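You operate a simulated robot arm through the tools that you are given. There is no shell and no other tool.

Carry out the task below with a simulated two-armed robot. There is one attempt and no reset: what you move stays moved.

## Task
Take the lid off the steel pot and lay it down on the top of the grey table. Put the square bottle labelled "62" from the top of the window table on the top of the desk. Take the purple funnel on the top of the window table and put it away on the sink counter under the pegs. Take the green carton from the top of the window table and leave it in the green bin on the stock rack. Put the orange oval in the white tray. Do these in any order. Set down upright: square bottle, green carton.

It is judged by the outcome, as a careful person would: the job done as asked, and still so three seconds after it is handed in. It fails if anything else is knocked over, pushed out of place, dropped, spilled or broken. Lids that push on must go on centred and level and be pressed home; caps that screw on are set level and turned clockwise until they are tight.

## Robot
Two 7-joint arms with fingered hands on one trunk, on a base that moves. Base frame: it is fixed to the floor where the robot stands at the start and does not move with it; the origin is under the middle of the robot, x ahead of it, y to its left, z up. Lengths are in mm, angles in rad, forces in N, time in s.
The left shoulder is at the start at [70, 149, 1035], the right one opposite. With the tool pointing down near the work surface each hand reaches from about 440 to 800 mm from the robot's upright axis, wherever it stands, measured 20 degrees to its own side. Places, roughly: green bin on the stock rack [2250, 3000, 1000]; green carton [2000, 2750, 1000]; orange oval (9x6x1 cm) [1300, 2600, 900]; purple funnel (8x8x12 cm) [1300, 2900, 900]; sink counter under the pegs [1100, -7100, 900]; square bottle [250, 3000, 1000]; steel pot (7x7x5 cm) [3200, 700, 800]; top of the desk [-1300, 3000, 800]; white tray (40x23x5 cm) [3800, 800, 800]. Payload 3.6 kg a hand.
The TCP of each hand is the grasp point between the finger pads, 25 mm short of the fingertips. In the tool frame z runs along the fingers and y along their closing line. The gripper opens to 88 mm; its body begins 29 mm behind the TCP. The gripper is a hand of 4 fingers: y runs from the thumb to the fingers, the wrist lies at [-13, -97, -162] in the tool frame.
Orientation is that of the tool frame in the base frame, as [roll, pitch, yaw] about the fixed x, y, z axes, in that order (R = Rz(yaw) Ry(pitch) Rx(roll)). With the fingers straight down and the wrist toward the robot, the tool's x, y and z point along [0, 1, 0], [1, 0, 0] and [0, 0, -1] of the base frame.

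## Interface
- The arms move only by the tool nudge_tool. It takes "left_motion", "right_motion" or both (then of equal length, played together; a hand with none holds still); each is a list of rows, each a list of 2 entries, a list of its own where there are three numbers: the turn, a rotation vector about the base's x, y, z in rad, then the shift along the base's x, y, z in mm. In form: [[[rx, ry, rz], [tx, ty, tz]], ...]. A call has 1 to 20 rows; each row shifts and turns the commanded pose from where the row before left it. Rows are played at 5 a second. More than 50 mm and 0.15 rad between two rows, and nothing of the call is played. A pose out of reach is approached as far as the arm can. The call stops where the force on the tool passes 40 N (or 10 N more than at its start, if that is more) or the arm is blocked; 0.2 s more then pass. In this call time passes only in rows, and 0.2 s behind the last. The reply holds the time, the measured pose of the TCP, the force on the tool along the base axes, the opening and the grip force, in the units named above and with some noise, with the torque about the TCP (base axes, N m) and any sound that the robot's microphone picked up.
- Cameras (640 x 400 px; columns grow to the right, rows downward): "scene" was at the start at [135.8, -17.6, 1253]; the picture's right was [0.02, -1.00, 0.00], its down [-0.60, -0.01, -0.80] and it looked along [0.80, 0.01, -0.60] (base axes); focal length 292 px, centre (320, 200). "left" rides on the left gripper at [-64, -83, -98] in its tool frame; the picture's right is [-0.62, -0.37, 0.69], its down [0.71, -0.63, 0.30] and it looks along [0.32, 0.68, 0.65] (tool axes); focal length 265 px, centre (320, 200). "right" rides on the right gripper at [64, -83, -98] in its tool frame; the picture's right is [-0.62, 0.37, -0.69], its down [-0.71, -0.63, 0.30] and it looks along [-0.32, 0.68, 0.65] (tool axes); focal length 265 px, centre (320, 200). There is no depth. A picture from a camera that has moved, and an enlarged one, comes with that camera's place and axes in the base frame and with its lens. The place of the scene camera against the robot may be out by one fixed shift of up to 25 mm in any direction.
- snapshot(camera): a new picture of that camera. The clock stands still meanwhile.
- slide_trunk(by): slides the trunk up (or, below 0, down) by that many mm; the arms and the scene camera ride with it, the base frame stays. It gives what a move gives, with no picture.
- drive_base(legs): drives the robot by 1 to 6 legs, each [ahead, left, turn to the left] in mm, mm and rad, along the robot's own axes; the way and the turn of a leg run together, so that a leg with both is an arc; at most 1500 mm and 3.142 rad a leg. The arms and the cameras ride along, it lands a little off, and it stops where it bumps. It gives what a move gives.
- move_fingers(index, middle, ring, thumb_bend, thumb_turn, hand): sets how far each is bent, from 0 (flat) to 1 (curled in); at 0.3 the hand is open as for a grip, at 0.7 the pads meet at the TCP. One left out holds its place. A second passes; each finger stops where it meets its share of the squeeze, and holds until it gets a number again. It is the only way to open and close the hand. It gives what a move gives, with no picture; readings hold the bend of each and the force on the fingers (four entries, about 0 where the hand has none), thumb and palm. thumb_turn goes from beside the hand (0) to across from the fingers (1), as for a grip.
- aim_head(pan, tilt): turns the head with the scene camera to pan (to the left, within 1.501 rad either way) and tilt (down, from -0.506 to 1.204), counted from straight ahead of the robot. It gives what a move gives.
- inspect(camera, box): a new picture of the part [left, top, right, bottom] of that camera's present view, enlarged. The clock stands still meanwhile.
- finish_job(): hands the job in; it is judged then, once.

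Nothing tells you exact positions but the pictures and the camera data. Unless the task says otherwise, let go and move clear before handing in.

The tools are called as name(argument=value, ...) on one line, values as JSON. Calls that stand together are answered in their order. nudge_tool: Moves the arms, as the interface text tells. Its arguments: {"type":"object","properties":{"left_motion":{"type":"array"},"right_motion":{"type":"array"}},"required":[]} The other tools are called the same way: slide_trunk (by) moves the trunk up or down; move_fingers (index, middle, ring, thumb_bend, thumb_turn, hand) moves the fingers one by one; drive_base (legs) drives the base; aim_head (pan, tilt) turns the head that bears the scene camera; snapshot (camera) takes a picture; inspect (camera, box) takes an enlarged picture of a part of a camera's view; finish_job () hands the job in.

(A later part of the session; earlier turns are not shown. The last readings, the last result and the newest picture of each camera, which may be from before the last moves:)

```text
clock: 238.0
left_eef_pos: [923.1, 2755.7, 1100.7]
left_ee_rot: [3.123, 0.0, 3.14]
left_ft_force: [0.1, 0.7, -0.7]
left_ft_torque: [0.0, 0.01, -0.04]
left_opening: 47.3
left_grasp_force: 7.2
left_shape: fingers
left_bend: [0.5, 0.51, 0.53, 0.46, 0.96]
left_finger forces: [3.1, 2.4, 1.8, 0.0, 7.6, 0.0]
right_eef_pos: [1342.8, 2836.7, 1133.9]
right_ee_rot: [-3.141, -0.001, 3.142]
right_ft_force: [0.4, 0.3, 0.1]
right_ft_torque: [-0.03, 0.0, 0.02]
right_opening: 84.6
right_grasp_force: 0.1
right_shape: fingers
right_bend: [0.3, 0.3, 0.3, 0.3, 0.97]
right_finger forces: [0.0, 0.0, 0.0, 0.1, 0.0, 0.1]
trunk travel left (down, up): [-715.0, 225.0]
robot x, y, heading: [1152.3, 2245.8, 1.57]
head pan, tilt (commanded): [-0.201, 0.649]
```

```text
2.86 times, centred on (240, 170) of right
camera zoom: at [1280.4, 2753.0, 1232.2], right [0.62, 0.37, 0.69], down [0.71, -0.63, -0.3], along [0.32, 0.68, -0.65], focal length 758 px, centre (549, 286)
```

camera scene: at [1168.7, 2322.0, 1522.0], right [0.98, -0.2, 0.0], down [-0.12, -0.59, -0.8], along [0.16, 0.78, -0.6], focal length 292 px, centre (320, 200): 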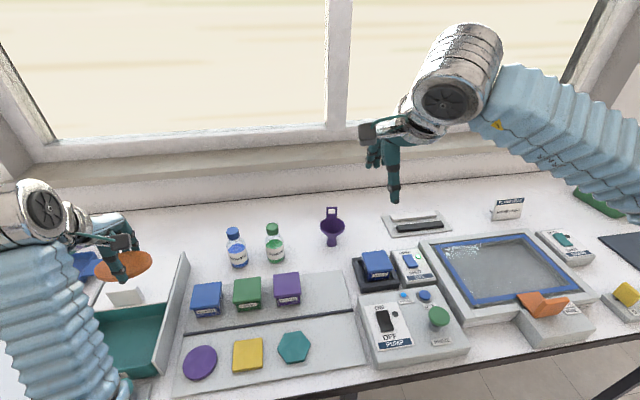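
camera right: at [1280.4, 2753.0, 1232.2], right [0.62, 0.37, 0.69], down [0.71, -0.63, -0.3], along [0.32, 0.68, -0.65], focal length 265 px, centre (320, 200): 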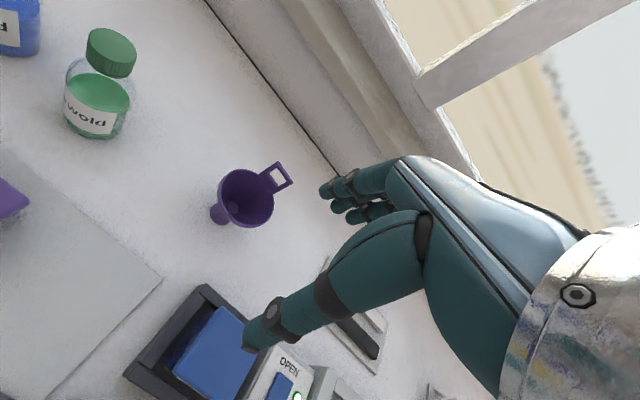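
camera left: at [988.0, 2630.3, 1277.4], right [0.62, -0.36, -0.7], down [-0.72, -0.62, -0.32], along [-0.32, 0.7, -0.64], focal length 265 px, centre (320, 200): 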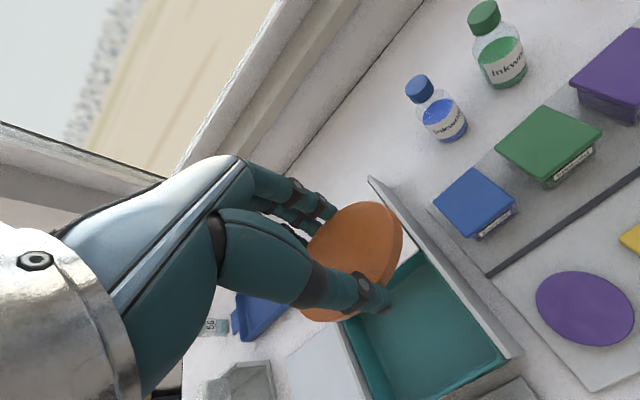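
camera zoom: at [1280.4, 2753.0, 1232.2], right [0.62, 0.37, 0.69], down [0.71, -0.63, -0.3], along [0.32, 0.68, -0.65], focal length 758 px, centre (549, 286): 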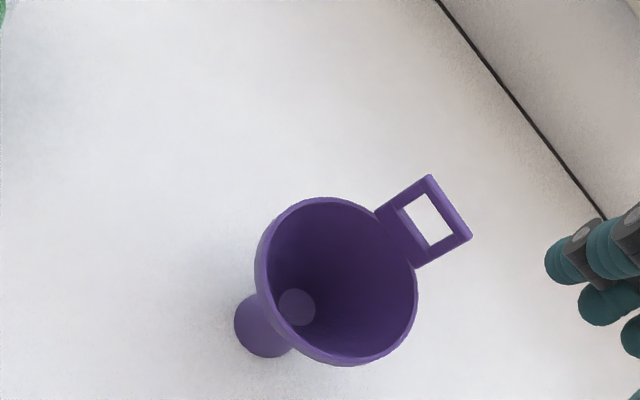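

The funnel's foot is at (1325, 2938), its rim at z≈965, and its tab is centred at (1333, 2974), top z≈1008, turned about −0.18 rad. I'll bring the right hand above the tab with matching yaw.

nudge_tool(right_motion=[[[0, 0, -0.045], [-2.5, 34, 0]], [[0, 0, -0.045], [-2.5, 34, 0]], [[0, 0, -0.045], [-2.5, 34, 0]], [[0, 0, -0.045], [-2.5, 35, 0]], [[0, 0, 0], [0, 0, -35]], [[0, 0, 0], [0, 0, -35]]])

snapshot(camera="right")

inspect(camera="right", box=[120, 180, 320, 380])

inspect(camera="scene", box=[260, 140, 420, 260])

```text
clock: 239.4
left_eef_pos: [923.0, 2754.5, 1101.0]
left_ee_rot: [3.124, -0.001, 3.14]
left_ft_force: [0.0, 0.2, -0.5]
left_ft_torque: [-0.01, -0.02, -0.01]
left_opening: 47.1
left_grasp_force: 8.1
left_shape: fingers
left_bend: [0.5, 0.51, 0.53, 0.46, 0.96]
left_finger forces: [3.1, 2.5, 1.9, 0.0, 7.5, 0.0]
right_eef_pos: [1331.5, 2976.6, 1066.2]
right_ee_rot: [-3.14, -0.001, 2.962]
right_ft_force: [-0.3, 0.1, 0.6]
right_ft_torque: [-0.02, -0.01, -0.02]
right_opening: 84.7
right_grasp_force: 0.1
right_shape: fingers
right_bend: [0.3, 0.3, 0.3, 0.3, 0.97]
right_finger forces: [0.0, 0.1, 0.1, 0.1, 0.0, 0.0]
trunk travel left (down, up): [-715.0, 225.0]
robot x, y, heading: [1152.5, 2245.8, 1.574]
head pan, tilt (commanded): [-0.201, 0.649]
```

```text
taken
camera right: at [1255.5, 2904.7, 1163.8], right [0.68, 0.25, 0.69], down [0.59, -0.75, -0.31], along [0.44, 0.62, -0.65], focal length 265 px, centre (320, 200)
```

right: 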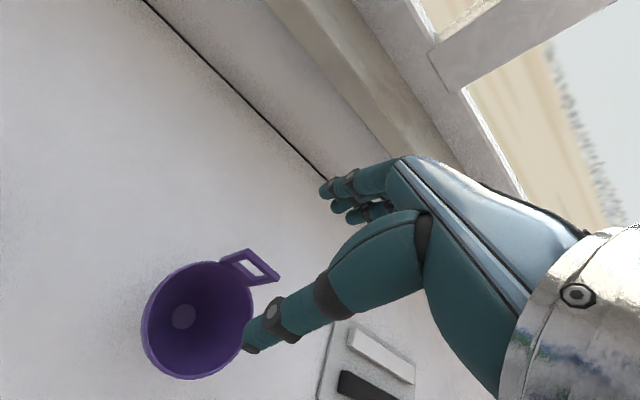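

```text
2.00 times, centred on (220, 280) of right
camera zoom: at [1255.5, 2904.7, 1163.8], right [0.68, 0.25, 0.69], down [0.59, -0.75, -0.31], along [0.44, 0.62, -0.65], focal length 531 px, centre (520, 40)
```

zoom: 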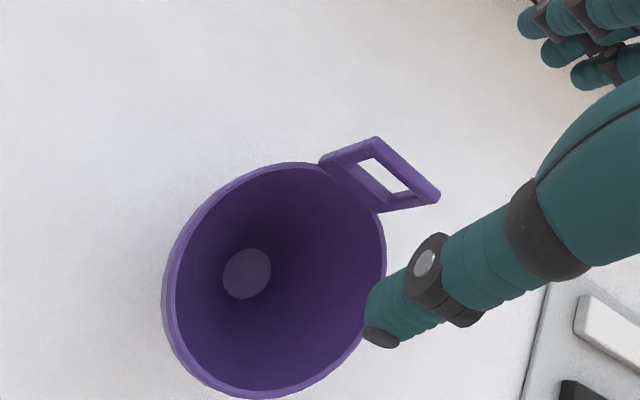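

```text
3.33 times, centred on (340, 200) of scene
camera zoom: at [1169.7, 2362.8, 1442.2], right [0.98, -0.2, 0.0], down [-0.12, -0.59, -0.8], along [0.16, 0.78, -0.6], focal length 973 px, centre (253, 200)
```

zoom: 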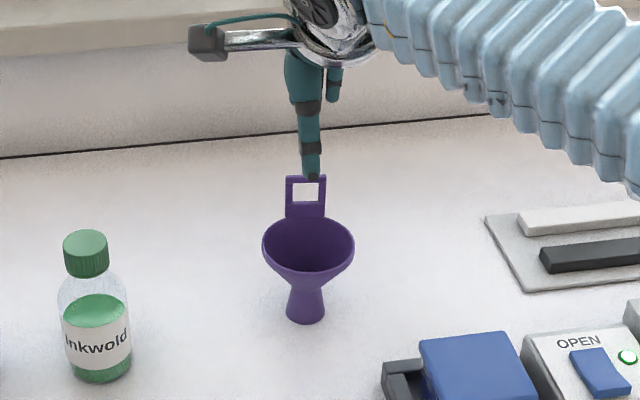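

The tab position is confirmed at (1333, 2973.6). I'll correct by −3 mm in y and lower around the tab.

nudge_tool(right_motion=[[[0, 0, 0], [1, -3, -25]], [[0, 0, 0], [0, 0, -25]], [[0, 0, 0], [0, 0, -12]], [[0, 0, 0], [0, 0, -9]]])

snapshot(camera="right")

inspect(camera="right", box=[160, 160, 400, 400])

inspect(camera="scene", box=[280, 140, 380, 240])

```text
clock: 240.4
left_eef_pos: [921.8, 2755.0, 1101.1]
left_ee_rot: [3.123, -0.003, 3.139]
left_ft_force: [0.9, 0.4, 0.3]
left_ft_torque: [-0.03, 0.01, 0.02]
left_opening: 47.5
left_grasp_force: 7.3
left_shape: fingers
left_bend: [0.5, 0.51, 0.53, 0.46, 0.96]
left_finger forces: [3.1, 2.4, 2.1, 0.0, 7.6, 0.0]
right_eef_pos: [1333.6, 2971.9, 992.5]
right_ee_rot: [3.141, -0.001, 2.964]
right_ft_force: [-0.4, 0.2, -0.8]
right_ft_torque: [0.0, -0.01, 0.0]
right_opening: 84.7
right_grasp_force: 0.1
right_shape: fingers
right_bend: [0.3, 0.3, 0.3, 0.3, 0.97]
right_finger forces: [0.0, 0.1, 0.0, 0.0, 0.0, 0.0]
trunk travel left (down, up): [-715.0, 225.0]
robot x, y, heading: [1153.8, 2249.4, 1.575]
head pan, tilt (commanded): [-0.201, 0.649]
```

```text
taken
camera right: at [1256.6, 2901.0, 1090.7], right [0.68, 0.25, 0.69], down [0.59, -0.75, -0.31], along [0.44, 0.62, -0.65], focal length 265 px, centre (320, 200)
```

right: 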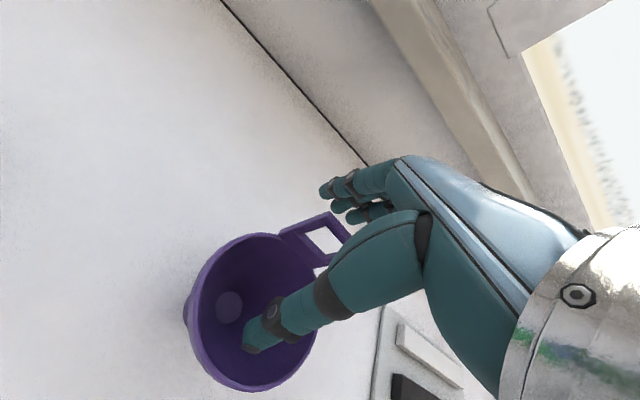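

```text
1.67 times, centred on (280, 280) of right
camera zoom: at [1256.6, 2901.0, 1090.7], right [0.68, 0.25, 0.69], down [0.59, -0.75, -0.31], along [0.44, 0.62, -0.65], focal length 442 px, centre (387, 67)
```

zoom: 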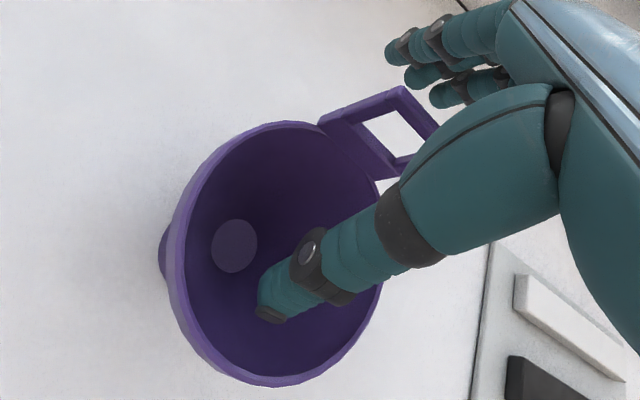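

```text
4.00 times, centred on (330, 190) of scene
camera zoom: at [1169.6, 2363.2, 1442.1], right [0.98, -0.2, 0.0], down [-0.12, -0.59, -0.8], along [0.16, 0.78, -0.6], focal length 1168 px, centre (280, 240)
```

zoom: 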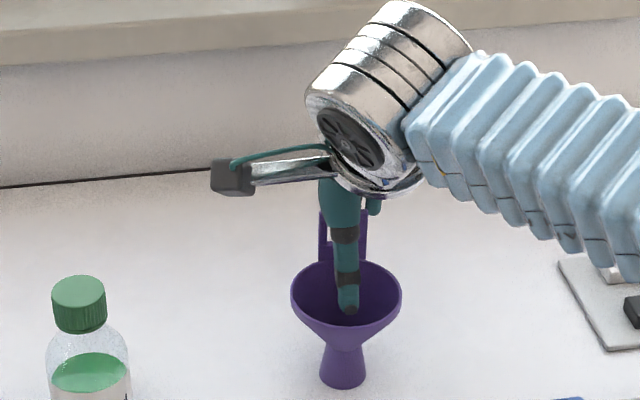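

The tab is between thumb and fingers and the thumb is inside the cone mouth. I'll close stepwise.

move_fingers(hand="right", index=0.58, middle=0.58, ring=0.58, thumb_bend=0.58)

inspect(camera="right", box=[160, 160, 400, 400])

```text
clock: 241.4
left_eef_pos: [922.6, 2755.1, 1101.1]
left_ee_rot: [3.123, -0.002, 3.139]
left_ft_force: [-0.5, -0.1, -0.8]
left_ft_torque: [0.01, -0.01, 0.0]
left_opening: 47.1
left_grasp_force: 7.3
left_shape: fingers
left_bend: [0.5, 0.51, 0.53, 0.46, 0.96]
left_finger forces: [3.1, 2.4, 1.9, 0.0, 7.6, 0.0]
right_eef_pos: [1332.2, 2972.3, 992.6]
right_ee_rot: [3.141, -0.002, 2.961]
right_ft_force: [-0.1, 0.3, 0.0]
right_ft_torque: [0.02, 0.0, -0.01]
right_opening: 26.6
right_grasp_force: 0.0
right_shape: fingers
right_bend: [0.57, 0.57, 0.57, 0.57, 0.97]
right_finger forces: [0.0, 0.1, 0.1, 0.0, 0.0, 0.0]
trunk travel left (down, up): [-715.0, 225.0]
robot x, y, heading: [1151.4, 2245.2, 1.57]
head pan, tilt (commanded): [-0.201, 0.649]
```

```text
1.67 times, centred on (280, 280) of right
camera zoom: at [1255.5, 2901.0, 1091.1], right [0.68, 0.25, 0.69], down [0.59, -0.75, -0.31], along [0.44, 0.61, -0.65], focal length 442 px, centre (387, 67)
```

zoom: 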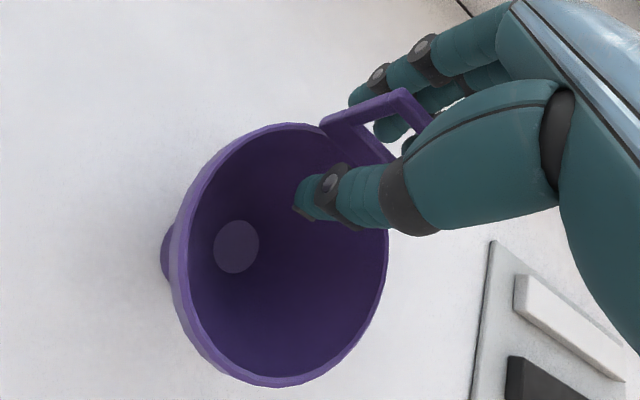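

move_fingers(hand="right", index=0.65, middle=0.65, ring=0.65, thumb_bend=0.65)

inspect(camera="right", box=[160, 160, 400, 400])

```text
clock: 242.4
left_eef_pos: [923.0, 2753.7, 1100.8]
left_ee_rot: [3.122, -0.003, 3.141]
left_ft_force: [0.0, -0.4, -0.1]
left_ft_torque: [-0.02, 0.0, 0.01]
left_opening: 47.4
left_grasp_force: 7.9
left_shape: fingers
left_bend: [0.5, 0.51, 0.53, 0.46, 0.96]
left_finger forces: [3.1, 2.4, 1.9, 0.0, 7.6, 0.1]
right_eef_pos: [1332.4, 2972.2, 992.0]
right_ee_rot: [-3.141, -0.002, 2.961]
right_ft_force: [1.1, -0.6, -0.2]
right_ft_torque: [0.0, 0.0, 0.0]
right_opening: 9.8
right_grasp_force: 0.1
right_shape: fingers
right_bend: [0.65, 0.65, 0.65, 0.65, 0.97]
right_finger forces: [0.0, 0.0, 0.0, 0.0, 0.0, 0.0]
trunk travel left (down, up): [-715.0, 225.0]
robot x, y, heading: [1148.6, 2247.7, 1.57]
head pan, tilt (commanded): [-0.201, 0.649]
```

```text
1.67 times, centred on (280, 280) of right
camera zoom: at [1255.6, 2901.0, 1091.0], right [0.68, 0.25, 0.69], down [0.59, -0.75, -0.3], along [0.44, 0.61, -0.65], focal length 442 px, centre (387, 67)
```

zoom: 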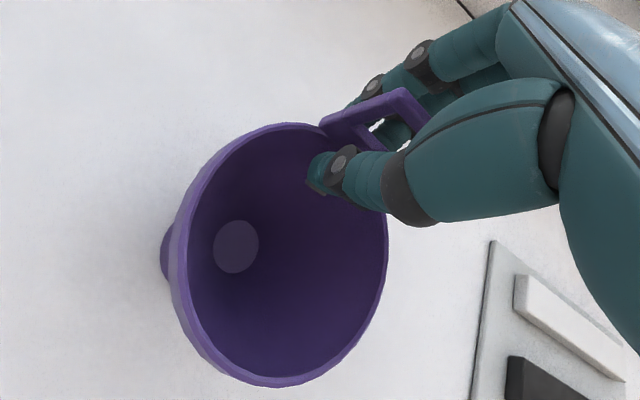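

The fingers are well centred on the thin tab. Closing fully now.

move_fingers(hand="right", index=0.76, middle=0.76, ring=0.76, thumb_bend=0.76)

inspect(camera="right", box=[160, 160, 400, 400])

```text
clock: 243.4
left_eef_pos: [922.8, 2754.7, 1102.4]
left_ee_rot: [3.122, -0.002, 3.141]
left_ft_force: [0.2, 0.7, -1.1]
left_ft_torque: [-0.02, -0.01, 0.0]
left_opening: 47.3
left_grasp_force: 8.3
left_shape: fingers
left_bend: [0.5, 0.51, 0.53, 0.46, 0.96]
left_finger forces: [3.1, 2.3, 1.9, 0.0, 7.6, 0.0]
right_eef_pos: [1331.4, 2971.6, 993.8]
right_ee_rot: [3.14, -0.002, 2.961]
right_ft_force: [1.1, 1.0, 2.8]
right_ft_torque: [-0.02, 0.06, 0.0]
right_opening: 0.0
right_grasp_force: 10.6
right_shape: fingers
right_bend: [0.74, 0.75, 0.76, 0.71, 0.96]
right_finger forces: [8.1, 2.4, 0.1, 0.1, 10.9, 0.0]
trunk travel left (down, up): [-715.0, 225.0]
robot x, y, heading: [1151.0, 2248.1, 1.571]
head pan, tilt (commanded): [-0.201, 0.649]
```

```text
1.67 times, centred on (280, 280) of right
camera zoom: at [1255.7, 2900.8, 1091.6], right [0.68, 0.25, 0.69], down [0.59, -0.75, -0.31], along [0.44, 0.62, -0.65], focal length 442 px, centre (387, 67)
```

zoom: 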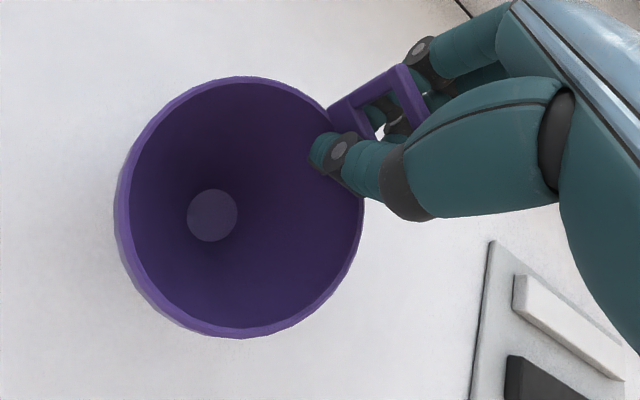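

The funnel shifted as the hand closed. I'll look from the scene camera before lifting.

inspect(camera="scene", box=[280, 140, 380, 240])

snapshot(camera="right")

```text
4.00 times, centred on (330, 190) of scene
camera zoom: at [1168.4, 2362.7, 1442.2], right [0.98, -0.2, 0.0], down [-0.12, -0.59, -0.8], along [0.16, 0.78, -0.6], focal length 1168 px, centre (280, 240)
```

zoom: 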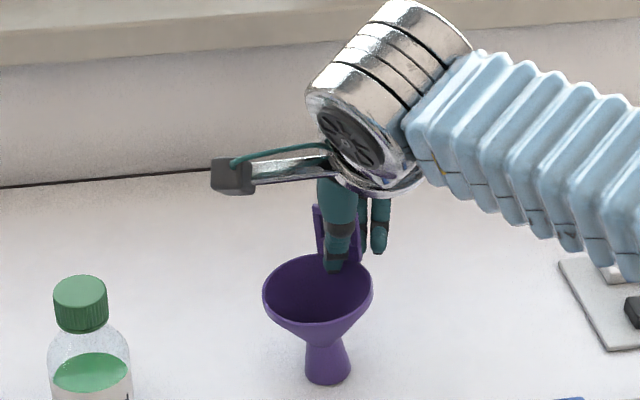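

```text
taken
camera right: at [1255.7, 2900.8, 1091.6], right [0.68, 0.25, 0.69], down [0.59, -0.75, -0.31], along [0.44, 0.62, -0.65], focal length 265 px, centre (320, 200)
```

right: 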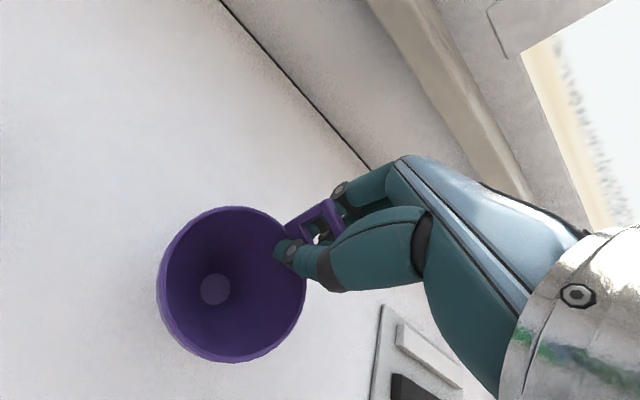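

The funnel got tilted by uneven finger closing. I'll reopen slightly to let it settle upright and re-grip more gently.

move_fingers(hand="right", index=0.67, middle=0.67, ring=0.67, thumb_bend=0.65)

inspect(camera="scene", box=[280, 140, 380, 240])

inspect(camera="right", box=[160, 160, 400, 400])

```text
clock: 244.4
left_eef_pos: [922.7, 2755.8, 1101.5]
left_ee_rot: [3.123, -0.002, 3.14]
left_ft_force: [0.3, -0.6, -0.3]
left_ft_torque: [-0.01, 0.0, 0.04]
left_opening: 47.4
left_grasp_force: 7.1
left_shape: fingers
left_bend: [0.5, 0.51, 0.53, 0.46, 0.96]
left_finger forces: [3.0, 2.3, 1.9, 0.1, 7.7, 0.0]
right_eef_pos: [1332.1, 2972.9, 993.1]
right_ee_rot: [-3.141, -0.002, 2.962]
right_ft_force: [-0.3, -0.3, -0.6]
right_ft_torque: [0.0, 0.02, -0.01]
right_opening: 6.6
right_grasp_force: 0.1
right_shape: fingers
right_bend: [0.67, 0.67, 0.67, 0.65, 0.97]
right_finger forces: [0.0, 0.0, 0.0, 0.1, 0.1, 0.0]
trunk travel left (down, up): [-715.0, 225.0]
robot x, y, heading: [1151.8, 2248.0, 1.569]
head pan, tilt (commanded): [-0.201, 0.649]
```

```text
4.00 times, centred on (330, 190) of scene
camera zoom: at [1168.5, 2363.4, 1442.1], right [0.98, -0.2, 0.0], down [-0.12, -0.59, -0.8], along [0.16, 0.78, -0.6], focal length 1168 px, centre (280, 240)
```

zoom: 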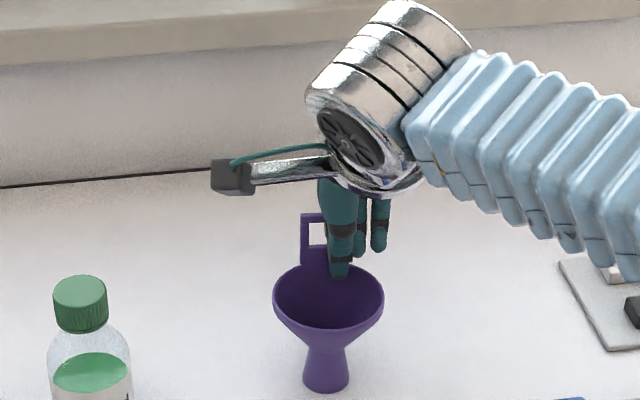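

```text
1.67 times, centred on (280, 280) of right
camera zoom: at [1255.7, 2901.1, 1091.0], right [0.68, 0.25, 0.69], down [0.59, -0.75, -0.31], along [0.44, 0.61, -0.65], focal length 442 px, centre (387, 67)
```

zoom: 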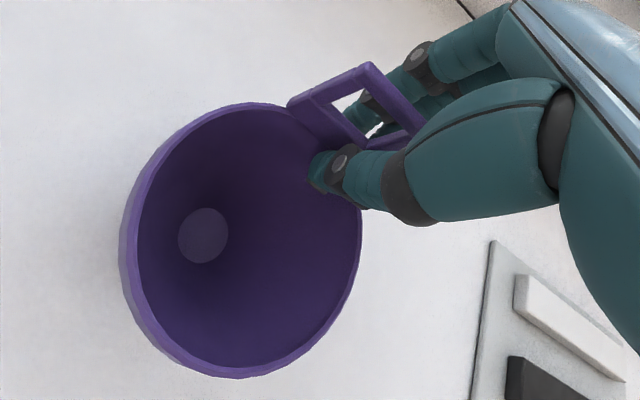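

The funnel is upright again, only shifted about 12 mm to the left. The fingers were probably pinching through the tab's hole, so I'll open wider and re-measure so I can grip its solid base lower down.

move_fingers(hand="right", index=0.45, middle=0.45, ring=0.45, thumb_bend=0.45)

inspect(camera="right", box=[160, 160, 400, 400])

inspect(camera="scene", box=[280, 140, 380, 240])

```text
clock: 245.4
left_eef_pos: [921.6, 2755.1, 1102.0]
left_ee_rot: [3.122, -0.001, 3.141]
left_ft_force: [0.6, -0.2, -0.7]
left_ft_torque: [0.0, 0.02, -0.01]
left_opening: 47.2
left_grasp_force: 7.6
left_shape: fingers
left_bend: [0.5, 0.51, 0.53, 0.46, 0.96]
left_finger forces: [3.2, 2.4, 1.8, 0.0, 7.6, 0.1]
right_eef_pos: [1332.0, 2972.2, 992.5]
right_ee_rot: [3.14, -0.002, 2.962]
right_ft_force: [-1.2, 1.1, 0.0]
right_ft_torque: [0.04, 0.0, 0.0]
right_opening: 52.1
right_grasp_force: 0.1
right_shape: fingers
right_bend: [0.45, 0.45, 0.45, 0.45, 0.97]
right_finger forces: [0.1, 0.0, 0.0, 0.1, 0.1, 0.0]
trunk travel left (down, up): [-715.0, 225.0]
robot x, y, heading: [1152.2, 2246.8, 1.575]
head pan, tilt (commanded): [-0.201, 0.649]
```

```text
1.67 times, centred on (280, 280) of right
camera zoom: at [1255.7, 2901.1, 1091.0], right [0.68, 0.25, 0.69], down [0.59, -0.75, -0.31], along [0.44, 0.61, -0.65], focal length 442 px, centre (387, 67)
```

zoom: 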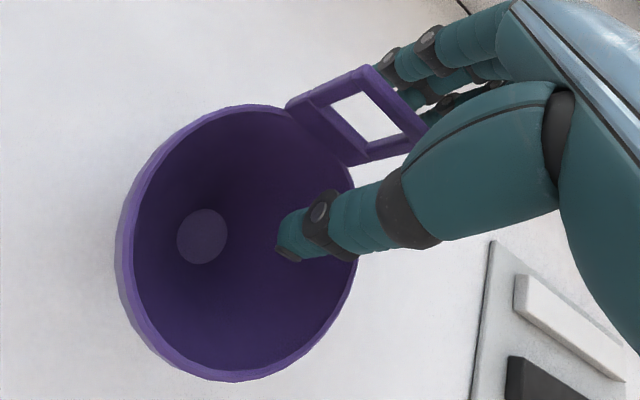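

```text
4.00 times, centred on (330, 190) of scene
camera zoom: at [1168.5, 2363.3, 1442.1], right [0.98, -0.2, 0.0], down [-0.12, -0.59, -0.8], along [0.16, 0.78, -0.6], focal length 1168 px, centre (280, 240)
```

zoom: 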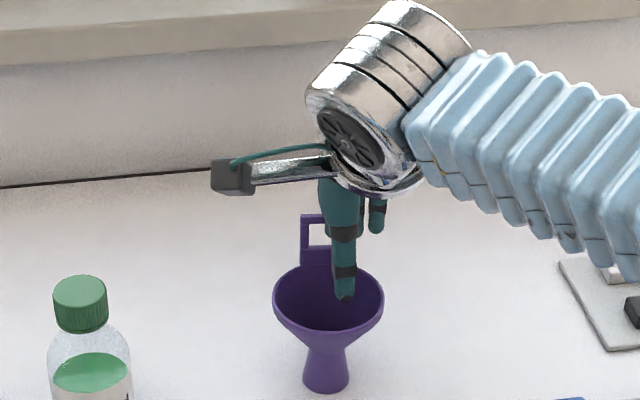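

The tab is now centred at about (1321, 2973) with a yaw of −0.17, and the funnel is still upright. I'll shift the hand 11 mm left and 10 mm lower so the pads meet the solid base of the tab.

nudge_tool(right_motion=[[[0, 0, 0], [-11, 0.5, 0]], [[0, 0, 0.01], [0, 0, -6]], [[0, 0, 0], [0, 0, -4]]])

move_fingers(hand="right", index=0.62, middle=0.63, ring=0.64, thumb_bend=0.62)

inspect(camera="right", box=[160, 160, 400, 400])

inspect(camera="scene", box=[280, 140, 380, 240])

```text
clock: 246.2
left_eef_pos: [923.2, 2754.6, 1101.2]
left_ee_rot: [3.122, -0.002, 3.138]
left_ft_force: [0.0, 0.0, -1.0]
left_ft_torque: [-0.05, 0.0, -0.05]
left_opening: 47.3
left_grasp_force: 7.6
left_shape: fingers
left_bend: [0.5, 0.51, 0.53, 0.46, 0.96]
left_finger forces: [3.1, 2.4, 1.9, 0.0, 7.5, 0.0]
right_eef_pos: [1323.1, 2973.4, 982.9]
right_ee_rot: [3.141, -0.001, 2.972]
right_ft_force: [-0.3, 0.7, -0.1]
right_ft_torque: [0.02, -0.04, 0.02]
right_opening: 52.1
right_grasp_force: 0.1
right_shape: fingers
right_bend: [0.45, 0.45, 0.45, 0.45, 0.97]
right_finger forces: [0.1, 0.0, 0.0, 0.0, 0.0, 0.0]
trunk travel left (down, up): [-715.0, 225.0]
robot x, y, heading: [1151.4, 2247.5, 1.569]
head pan, tilt (commanded): [-0.201, 0.649]
```

```text
clock: 247.2
left_eef_pos: [923.1, 2754.7, 1101.8]
left_ee_rot: [3.122, -0.001, 3.139]
left_ft_force: [0.0, 0.1, -0.6]
left_ft_torque: [0.02, -0.03, -0.01]
left_opening: 47.3
left_grasp_force: 7.1
left_shape: fingers
left_bend: [0.5, 0.51, 0.53, 0.46, 0.96]
left_finger forces: [3.1, 2.4, 1.8, 0.0, 7.6, 0.1]
right_eef_pos: [1322.1, 2973.0, 983.5]
right_ee_rot: [-3.14, -0.003, 2.973]
right_ft_force: [-0.2, -0.3, 0.4]
right_ft_torque: [-0.04, -0.02, 0.04]
right_opening: 15.8
right_grasp_force: 0.1
right_shape: fingers
right_bend: [0.62, 0.63, 0.64, 0.62, 0.97]
right_finger forces: [0.0, 0.0, 0.0, 0.0, 0.1, 0.1]
trunk travel left (down, up): [-715.0, 225.0]
robot x, y, heading: [1154.5, 2242.1, 1.573]
head pan, tilt (commanded): [-0.201, 0.649]
```

```text
1.67 times, centred on (280, 280) of right
camera zoom: at [1246.7, 2900.4, 1080.8], right [0.67, 0.26, 0.69], down [0.6, -0.74, -0.31], along [0.43, 0.62, -0.65], focal length 442 px, centre (387, 67)
```

zoom: 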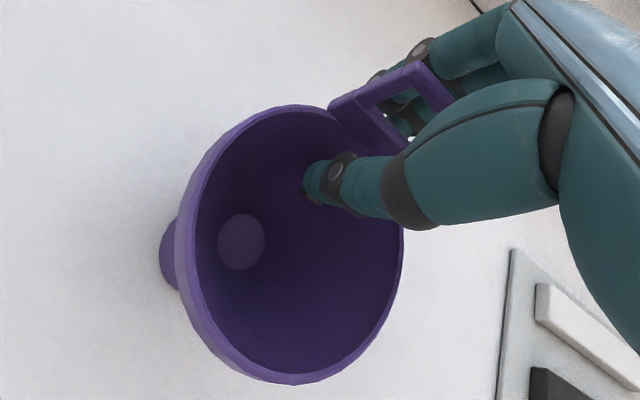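

```text
4.00 times, centred on (330, 190) of scene
camera zoom: at [1168.7, 2363.2, 1442.1], right [0.98, -0.2, 0.0], down [-0.12, -0.59, -0.8], along [0.16, 0.78, -0.6], focal length 1168 px, centre (280, 240)
```

zoom: 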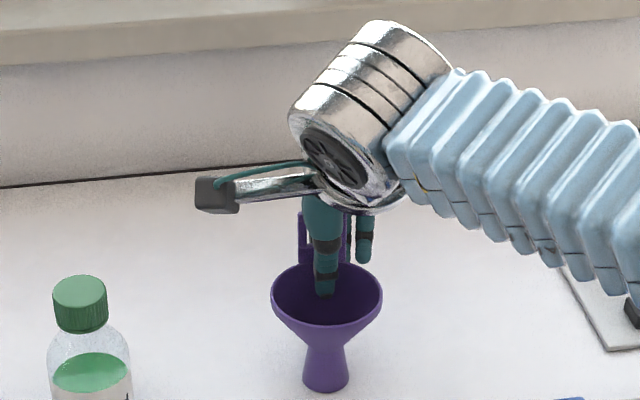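

The hand is centred and nothing is touching yet. I'll close the last bit in a balanced way.

move_fingers(hand="right", index=0.68, middle=0.69, ring=0.69, thumb_bend=0.67)

inspect(camera="right", box=[160, 160, 400, 400])

inspect(camera="scene", box=[280, 140, 380, 240])

```text
clock: 248.2
left_eef_pos: [923.3, 2754.1, 1102.4]
left_ee_rot: [3.124, -0.001, 3.138]
left_ft_force: [0.4, 0.3, -0.2]
left_ft_torque: [0.01, -0.02, -0.03]
left_opening: 47.1
left_grasp_force: 7.5
left_shape: fingers
left_bend: [0.5, 0.51, 0.53, 0.46, 0.96]
left_finger forces: [3.1, 2.3, 1.8, 0.1, 7.7, 0.0]
right_eef_pos: [1323.2, 2972.9, 982.5]
right_ee_rot: [-3.141, -0.001, 2.971]
right_ft_force: [-0.9, 0.5, 0.0]
right_ft_torque: [0.01, -0.03, -0.01]
right_opening: 5.0
right_grasp_force: 0.6
right_shape: fingers
right_bend: [0.68, 0.69, 0.69, 0.66, 0.97]
right_finger forces: [0.2, 0.1, 0.0, 0.0, 0.4, 0.1]
trunk travel left (down, up): [-715.0, 225.0]
robot x, y, heading: [1154.7, 2247.1, 1.574]
head pan, tilt (commanded): [-0.201, 0.649]
```

```text
1.67 times, centred on (280, 280) of right
camera zoom: at [1246.7, 2900.4, 1080.8], right [0.67, 0.26, 0.69], down [0.6, -0.74, -0.31], along [0.43, 0.62, -0.65], focal length 442 px, centre (387, 67)
```

zoom: 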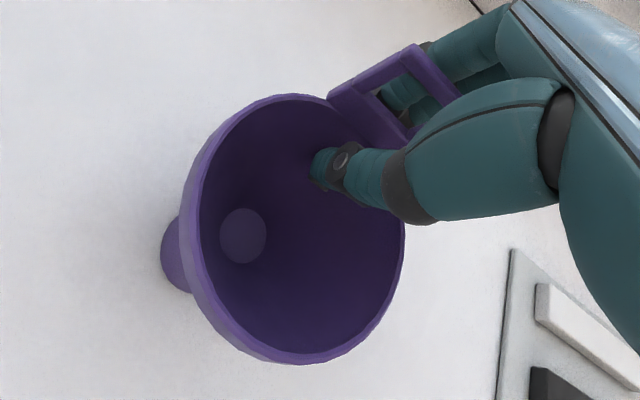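

```text
4.00 times, centred on (330, 190) of scene
camera zoom: at [1168.4, 2363.2, 1442.1], right [0.98, -0.2, 0.0], down [-0.12, -0.59, -0.8], along [0.16, 0.78, -0.6], focal length 1168 px, centre (280, 240)
```

zoom: 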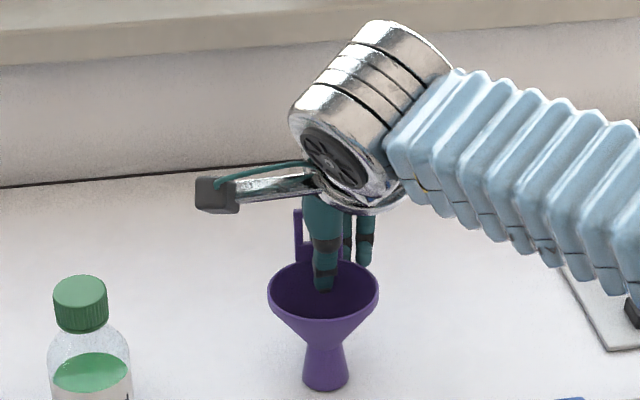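

Light contact on both sides now. A bit more squeeze.

move_fingers(hand="right", index=0.72, middle=0.74, ring=0.7, thumb_bend=0.73)

inspect(camera="right", box=[160, 160, 400, 400])

inspect(camera="scene", box=[280, 140, 380, 240])

```text
clock: 249.2
left_eef_pos: [921.8, 2754.7, 1100.7]
left_ee_rot: [3.123, -0.001, 3.138]
left_ft_force: [0.9, -0.1, 0.2]
left_ft_torque: [0.03, 0.02, -0.02]
left_opening: 47.4
left_grasp_force: 7.2
left_shape: fingers
left_bend: [0.5, 0.51, 0.53, 0.46, 0.96]
left_finger forces: [3.1, 2.4, 1.9, 0.1, 7.6, 0.1]
right_eef_pos: [1323.4, 2972.0, 982.4]
right_ee_rot: [-3.141, -0.002, 2.97]
right_ft_force: [0.8, 0.3, 2.0]
right_ft_torque: [-0.07, 0.0, 0.02]
right_opening: 0.0
right_grasp_force: 5.6
right_shape: fingers
right_bend: [0.72, 0.73, 0.7, 0.71, 0.97]
right_finger forces: [2.4, 1.9, 0.1, 0.1, 5.4, 0.0]
trunk travel left (down, up): [-715.0, 225.0]
robot x, y, heading: [1154.3, 2244.1, 1.568]
head pan, tilt (commanded): [-0.201, 0.649]
```

```text
1.67 times, centred on (280, 280) of right
camera zoom: at [1246.6, 2900.1, 1081.2], right [0.67, 0.26, 0.69], down [0.6, -0.74, -0.31], along [0.43, 0.62, -0.65], focal length 442 px, centre (387, 67)
```

zoom: 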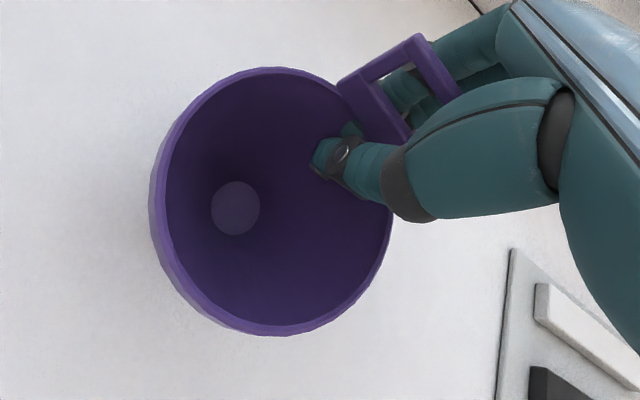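

```text
4.00 times, centred on (330, 190) of scene
camera zoom: at [1168.4, 2362.7, 1442.2], right [0.98, -0.2, 0.0], down [-0.12, -0.59, -0.8], along [0.16, 0.78, -0.6], focal length 1168 px, centre (280, 240)
```

zoom: 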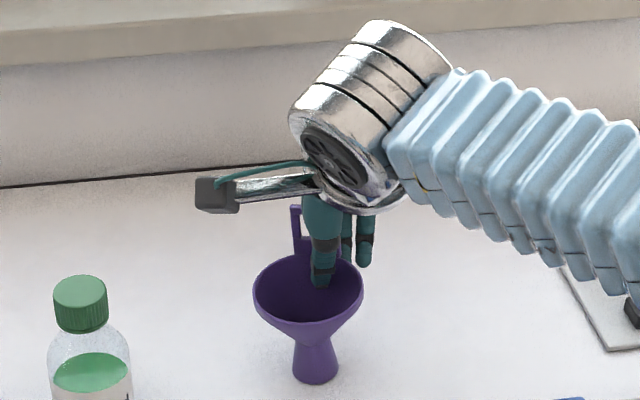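

The funnel shifted slightly as the fingertips went through the tab's hole. I'll look closely at how the fingers and tab engage before deciding.

inspect(camera="right", box=[260, 160, 380, 260])

inspect(camera="scene", box=[310, 150, 370, 240])

```text
4.00 times, centred on (320, 210) of right
camera zoom: at [1246.6, 2900.1, 1081.2], right [0.67, 0.26, 0.69], down [0.6, -0.74, -0.31], along [0.43, 0.62, -0.65], focal length 1062 px, centre (320, 160)
```

zoom: 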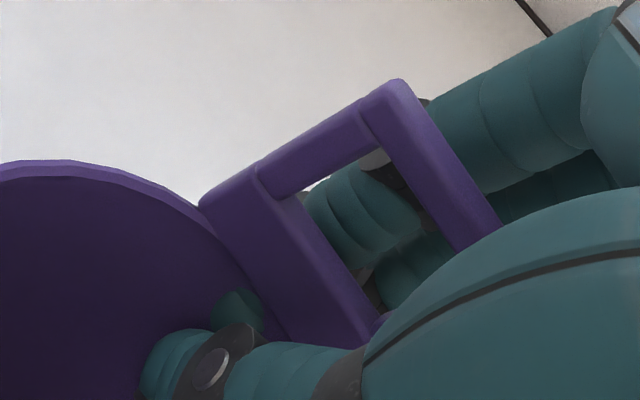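

```text
4.44 times, centred on (340, 195) of scene
camera zoom: at [1168.4, 2362.7, 1442.2], right [0.98, -0.2, 0.0], down [-0.12, -0.59, -0.8], along [0.16, 0.78, -0.6], focal length 1298 px, centre (231, 222)
```

zoom: 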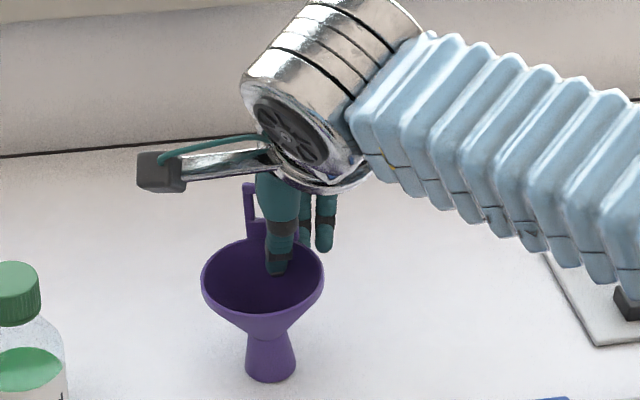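

The fingertips pinch the rim wall under the tab, with the thumb inside the cone. I'll firm up the grip and test-lift a few millimetres.

move_fingers(hand="right", index=0.75, middle=0.77, ring=0.7, thumb_bend=0.76)

nudge_tool(right_motion=[[[0, 0, 0], [0, 0, 5]], [[0, 0, 0], [0, 0, 8]], [[0, 0, 0], [0, 0, 8]]])

inspect(camera="right", box=[160, 160, 400, 400])

inspect(camera="scene", box=[280, 140, 380, 240])

```text
clock: 250.2
left_eef_pos: [922.4, 2753.3, 1101.5]
left_ee_rot: [3.122, -0.001, 3.139]
left_ft_force: [0.5, 0.1, 0.2]
left_ft_torque: [-0.01, -0.03, 0.01]
left_opening: 47.4
left_grasp_force: 7.5
left_shape: fingers
left_bend: [0.5, 0.51, 0.53, 0.46, 0.96]
left_finger forces: [3.1, 2.5, 1.9, 0.0, 7.6, 0.1]
right_eef_pos: [1322.2, 2971.5, 983.2]
right_ee_rot: [3.141, -0.002, 2.972]
right_ft_force: [-0.5, -0.9, 2.8]
right_ft_torque: [-0.08, 0.09, 0.02]
right_opening: 0.0
right_grasp_force: 10.2
right_shape: fingers
right_bend: [0.74, 0.76, 0.7, 0.72, 0.96]
right_finger forces: [6.0, 2.9, 0.0, 0.0, 10.8, 0.1]
trunk travel left (down, up): [-715.0, 225.0]
robot x, y, heading: [1151.1, 2247.3, 1.571]
head pan, tilt (commanded): [-0.201, 0.649]
```

```text
clock: 251.0
left_eef_pos: [921.9, 2754.7, 1101.5]
left_ee_rot: [3.121, 0.0, 3.139]
left_ft_force: [0.0, 0.1, -0.1]
left_ft_torque: [-0.01, -0.01, 0.0]
left_opening: 47.6
left_grasp_force: 7.1
left_shape: fingers
left_bend: [0.5, 0.51, 0.53, 0.46, 0.96]
left_finger forces: [3.1, 2.4, 1.9, 0.1, 7.6, 0.0]
right_eef_pos: [1322.7, 2971.2, 1003.3]
right_ee_rot: [3.141, -0.001, 2.973]
right_ft_force: [0.9, 0.3, 0.4]
right_ft_torque: [-0.01, -0.01, -0.01]
right_opening: 0.0
right_grasp_force: 6.4
right_shape: fingers
right_bend: [0.74, 0.77, 0.7, 0.72, 0.96]
right_finger forces: [5.7, 0.6, 0.1, 0.0, 6.2, 0.1]
trunk travel left (down, up): [-715.0, 225.0]
robot x, y, heading: [1153.3, 2248.0, 1.572]
head pan, tilt (commanded): [-0.201, 0.649]
```

```text
1.67 times, centred on (280, 280) of right
camera zoom: at [1246.5, 2899.6, 1101.9], right [0.67, 0.26, 0.69], down [0.6, -0.74, -0.3], along [0.44, 0.62, -0.65], focal length 442 px, centre (387, 67)
```

zoom: 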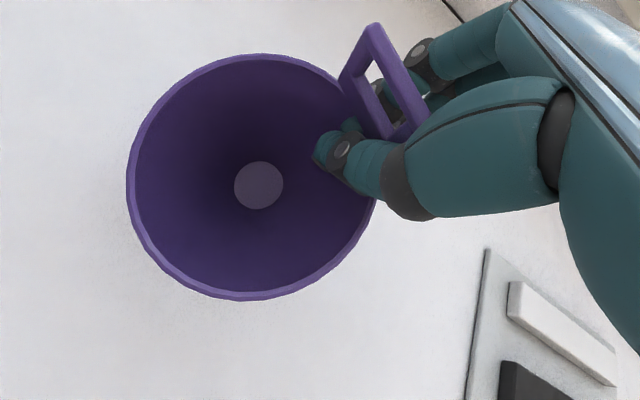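

```text
4.00 times, centred on (330, 190) of scene
camera zoom: at [1168.3, 2363.0, 1442.1], right [0.98, -0.2, 0.0], down [-0.12, -0.59, -0.8], along [0.16, 0.78, -0.6], focal length 1168 px, centre (280, 240)
```

zoom: 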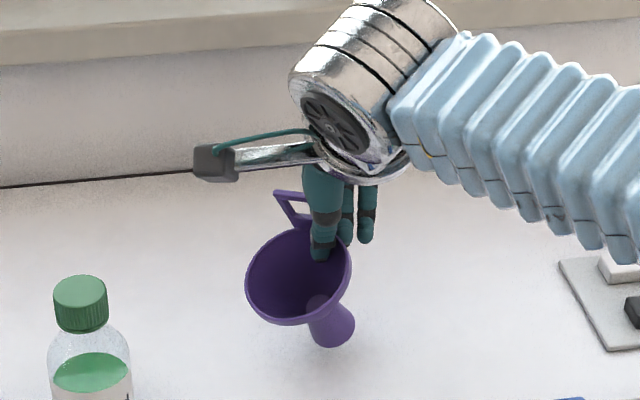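

The pinch between thumb and index holds, but the funnel swings about 25–30° because the middle finger pushes off-centre. I'll lower it back to stand on the table and improve the grip.

nudge_tool(right_motion=[[[0, 0, 0], [0, 0, -5]], [[0, 0, 0], [0, 0, -5]], [[0, 0, 0], [0, 0, -4]]])

inspect(camera="scene", box=[280, 140, 380, 240])

```text
clock: 251.8
left_eef_pos: [920.6, 2753.7, 1102.2]
left_ee_rot: [3.121, -0.002, 3.14]
left_ft_force: [0.4, -0.2, -0.8]
left_ft_torque: [0.01, -0.02, -0.01]
left_opening: 47.4
left_grasp_force: 7.0
left_shape: fingers
left_bend: [0.5, 0.51, 0.53, 0.46, 0.96]
left_finger forces: [3.1, 2.4, 1.9, 0.1, 7.6, 0.0]
right_eef_pos: [1322.4, 2972.4, 990.5]
right_ee_rot: [3.14, -0.002, 2.97]
right_ft_force: [0.0, 0.2, 3.5]
right_ft_torque: [0.02, 0.06, -0.01]
right_opening: 0.1
right_grasp_force: 6.4
right_shape: fingers
right_bend: [0.74, 0.77, 0.7, 0.72, 0.96]
right_finger forces: [6.1, 0.6, 0.1, 0.0, 6.7, 0.0]
trunk travel left (down, up): [-715.0, 225.0]
robot x, y, heading: [1151.3, 2245.0, 1.575]
head pan, tilt (commanded): [-0.201, 0.649]
```

```text
4.00 times, centred on (330, 190) of scene
camera zoom: at [1168.3, 2362.2, 1442.3], right [0.98, -0.2, 0.0], down [-0.12, -0.59, -0.8], along [0.16, 0.78, -0.6], focal length 1168 px, centre (280, 240)
```

zoom: 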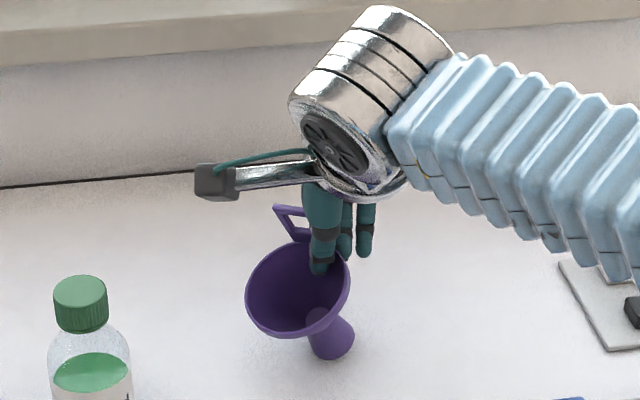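

The pinch is firm enough that it doesn't slip, so I can simply tilt the hand until the funnel itself is upright. I'll lift 35 mm and rotate the hand by about (−0.21, +0.40, 0).

nudge_tool(right_motion=[[[0, 0, 0], [0, 0, 15]], [[0, 0, 0], [0, 0, 20]], [[-0.053, 0.099, 0], [0, 0, 5]], [[-0.053, 0.099, 0], [0, 0, 5]], [[-0.053, 0.099, 0], [0, 0, 5]], [[-0.053, 0.099, 0], [0, 0, 5]]])

snapshot(camera="scene")

inspect(camera="scene", box=[280, 120, 380, 220])

snapshot(camera="right")

```text
clock: 253.2
left_eef_pos: [922.2, 2755.6, 1101.2]
left_ee_rot: [3.123, -0.004, 3.141]
left_ft_force: [0.8, 0.4, -1.0]
left_ft_torque: [0.0, 0.01, 0.02]
left_opening: 47.2
left_grasp_force: 7.1
left_shape: fingers
left_bend: [0.5, 0.51, 0.53, 0.46, 0.96]
left_finger forces: [3.1, 2.3, 1.8, 0.1, 7.5, 0.0]
right_eef_pos: [1323.1, 2974.2, 1044.3]
right_ee_rot: [-2.851, -0.35, 2.92]
right_ft_force: [-0.2, 0.1, 0.1]
right_ft_torque: [0.01, -0.01, 0.0]
right_opening: 0.4
right_grasp_force: 6.5
right_shape: fingers
right_bend: [0.74, 0.77, 0.7, 0.72, 0.96]
right_finger forces: [6.0, 0.4, 0.1, 0.1, 6.4, 0.1]
trunk travel left (down, up): [-715.0, 225.0]
robot x, y, heading: [1151.3, 2248.3, 1.572]
head pan, tilt (commanded): [-0.201, 0.649]
```

```text
taken
camera scene: at [1168.4, 2363.9, 1442.0], right [0.98, -0.2, 0.0], down [-0.12, -0.59, -0.8], along [0.16, 0.78, -0.6], focal length 292 px, centre (320, 200)
```

scene: 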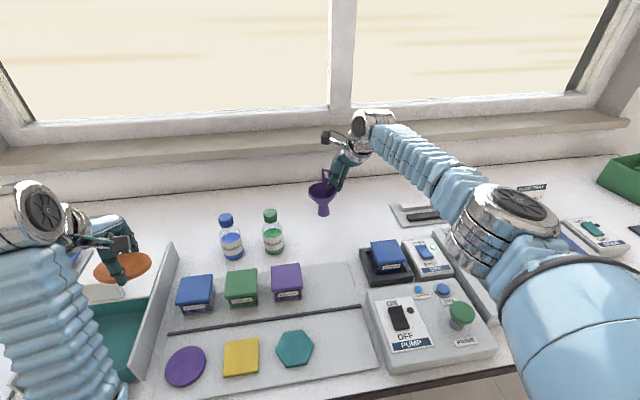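

```text
4.00 times, centred on (330, 170) of scene
camera zoom: at [1168.4, 2363.9, 1442.0], right [0.98, -0.2, 0.0], down [-0.12, -0.59, -0.8], along [0.16, 0.78, -0.6], focal length 1168 px, centre (280, 320)
```

zoom: 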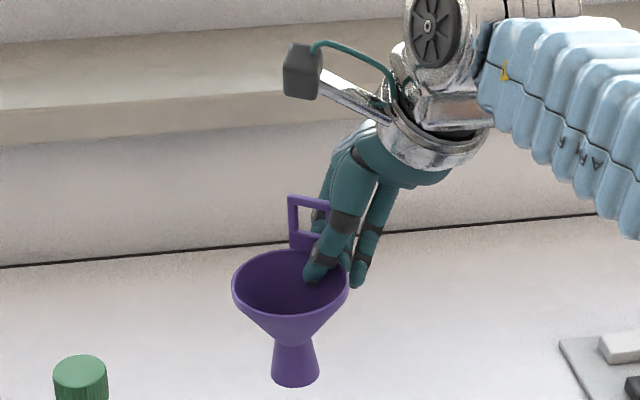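

```text
taken
camera right: at [1293.4, 2926.4, 1177.1], right [0.88, 0.37, 0.31], down [0.46, -0.81, -0.35], along [0.12, 0.45, -0.88], focal length 265 px, centre (320, 200)
```

right: 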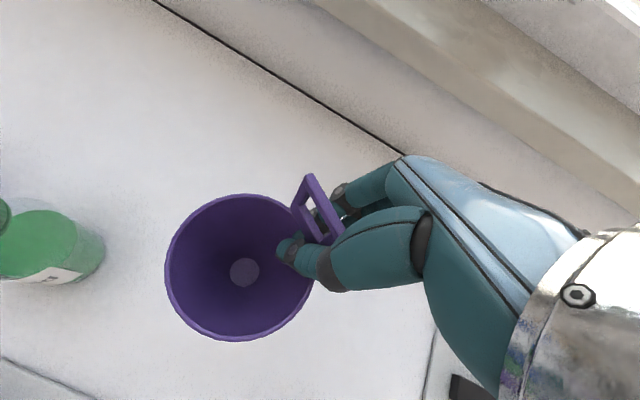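

The funnel is now held upright by a firm pinch. I'll raise and retract it toward the body, keeping its orientation.

nudge_tool(right_motion=[[[0, 0, 0], [0, 0, 25]], [[0, 0, 0], [0, 0, 30]], [[0, 0, 0], [3, -25, 25]], [[0, 0, 0], [3, -35, 0]], [[0, 0, 0], [3, -35, 0]], [[0, 0, 0], [3, -35, 0]], [[0, 0, 0], [3, -35, 0]]])

snapshot(camera="scene")

snapshot(camera="right")

```text
clock: 254.8
left_eef_pos: [923.3, 2753.7, 1102.6]
left_ee_rot: [3.12, -0.001, 3.14]
left_ft_force: [-0.2, -0.4, -1.0]
left_ft_torque: [0.04, 0.0, 0.01]
left_opening: 47.3
left_grasp_force: 7.4
left_shape: fingers
left_bend: [0.5, 0.51, 0.53, 0.46, 0.96]
left_finger forces: [3.1, 2.3, 1.9, 0.0, 7.6, 0.0]
right_eef_pos: [1338.3, 2804.4, 1126.3]
right_ee_rot: [-2.856, -0.352, 2.92]
right_ft_force: [0.4, -0.8, -0.5]
right_ft_torque: [0.04, -0.05, -0.01]
right_opening: 0.0
right_grasp_force: 6.1
right_shape: fingers
right_bend: [0.74, 0.77, 0.7, 0.72, 0.96]
right_finger forces: [5.8, 0.6, 0.0, 0.0, 6.0, 0.0]
trunk travel left (down, up): [-715.0, 225.0]
robot x, y, heading: [1153.8, 2243.8, 1.573]
head pan, tilt (commanded): [-0.201, 0.649]
```

```text
taken
camera scene: at [1169.6, 2360.8, 1442.4], right [0.98, -0.2, 0.0], down [-0.12, -0.59, -0.8], along [0.16, 0.78, -0.6], focal length 292 px, centre (320, 200)
```

scene: 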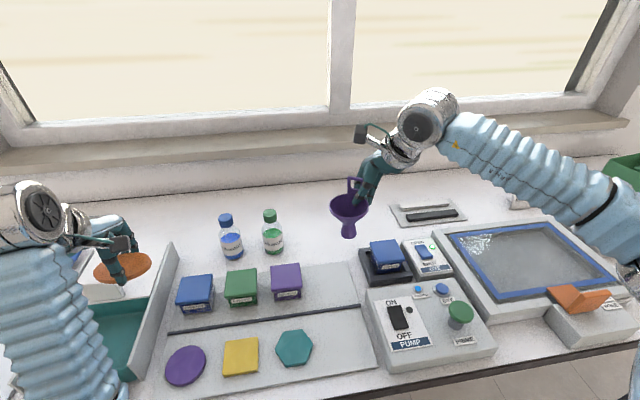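

```text
taken
camera right: at [1308.2, 2757.8, 1258.8], right [0.88, 0.37, 0.31], down [0.46, -0.81, -0.35], along [0.12, 0.45, -0.88], focal length 265 px, centre (320, 200)
```

right: 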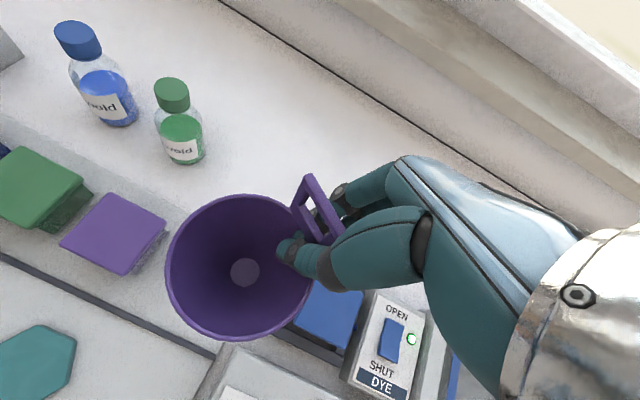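

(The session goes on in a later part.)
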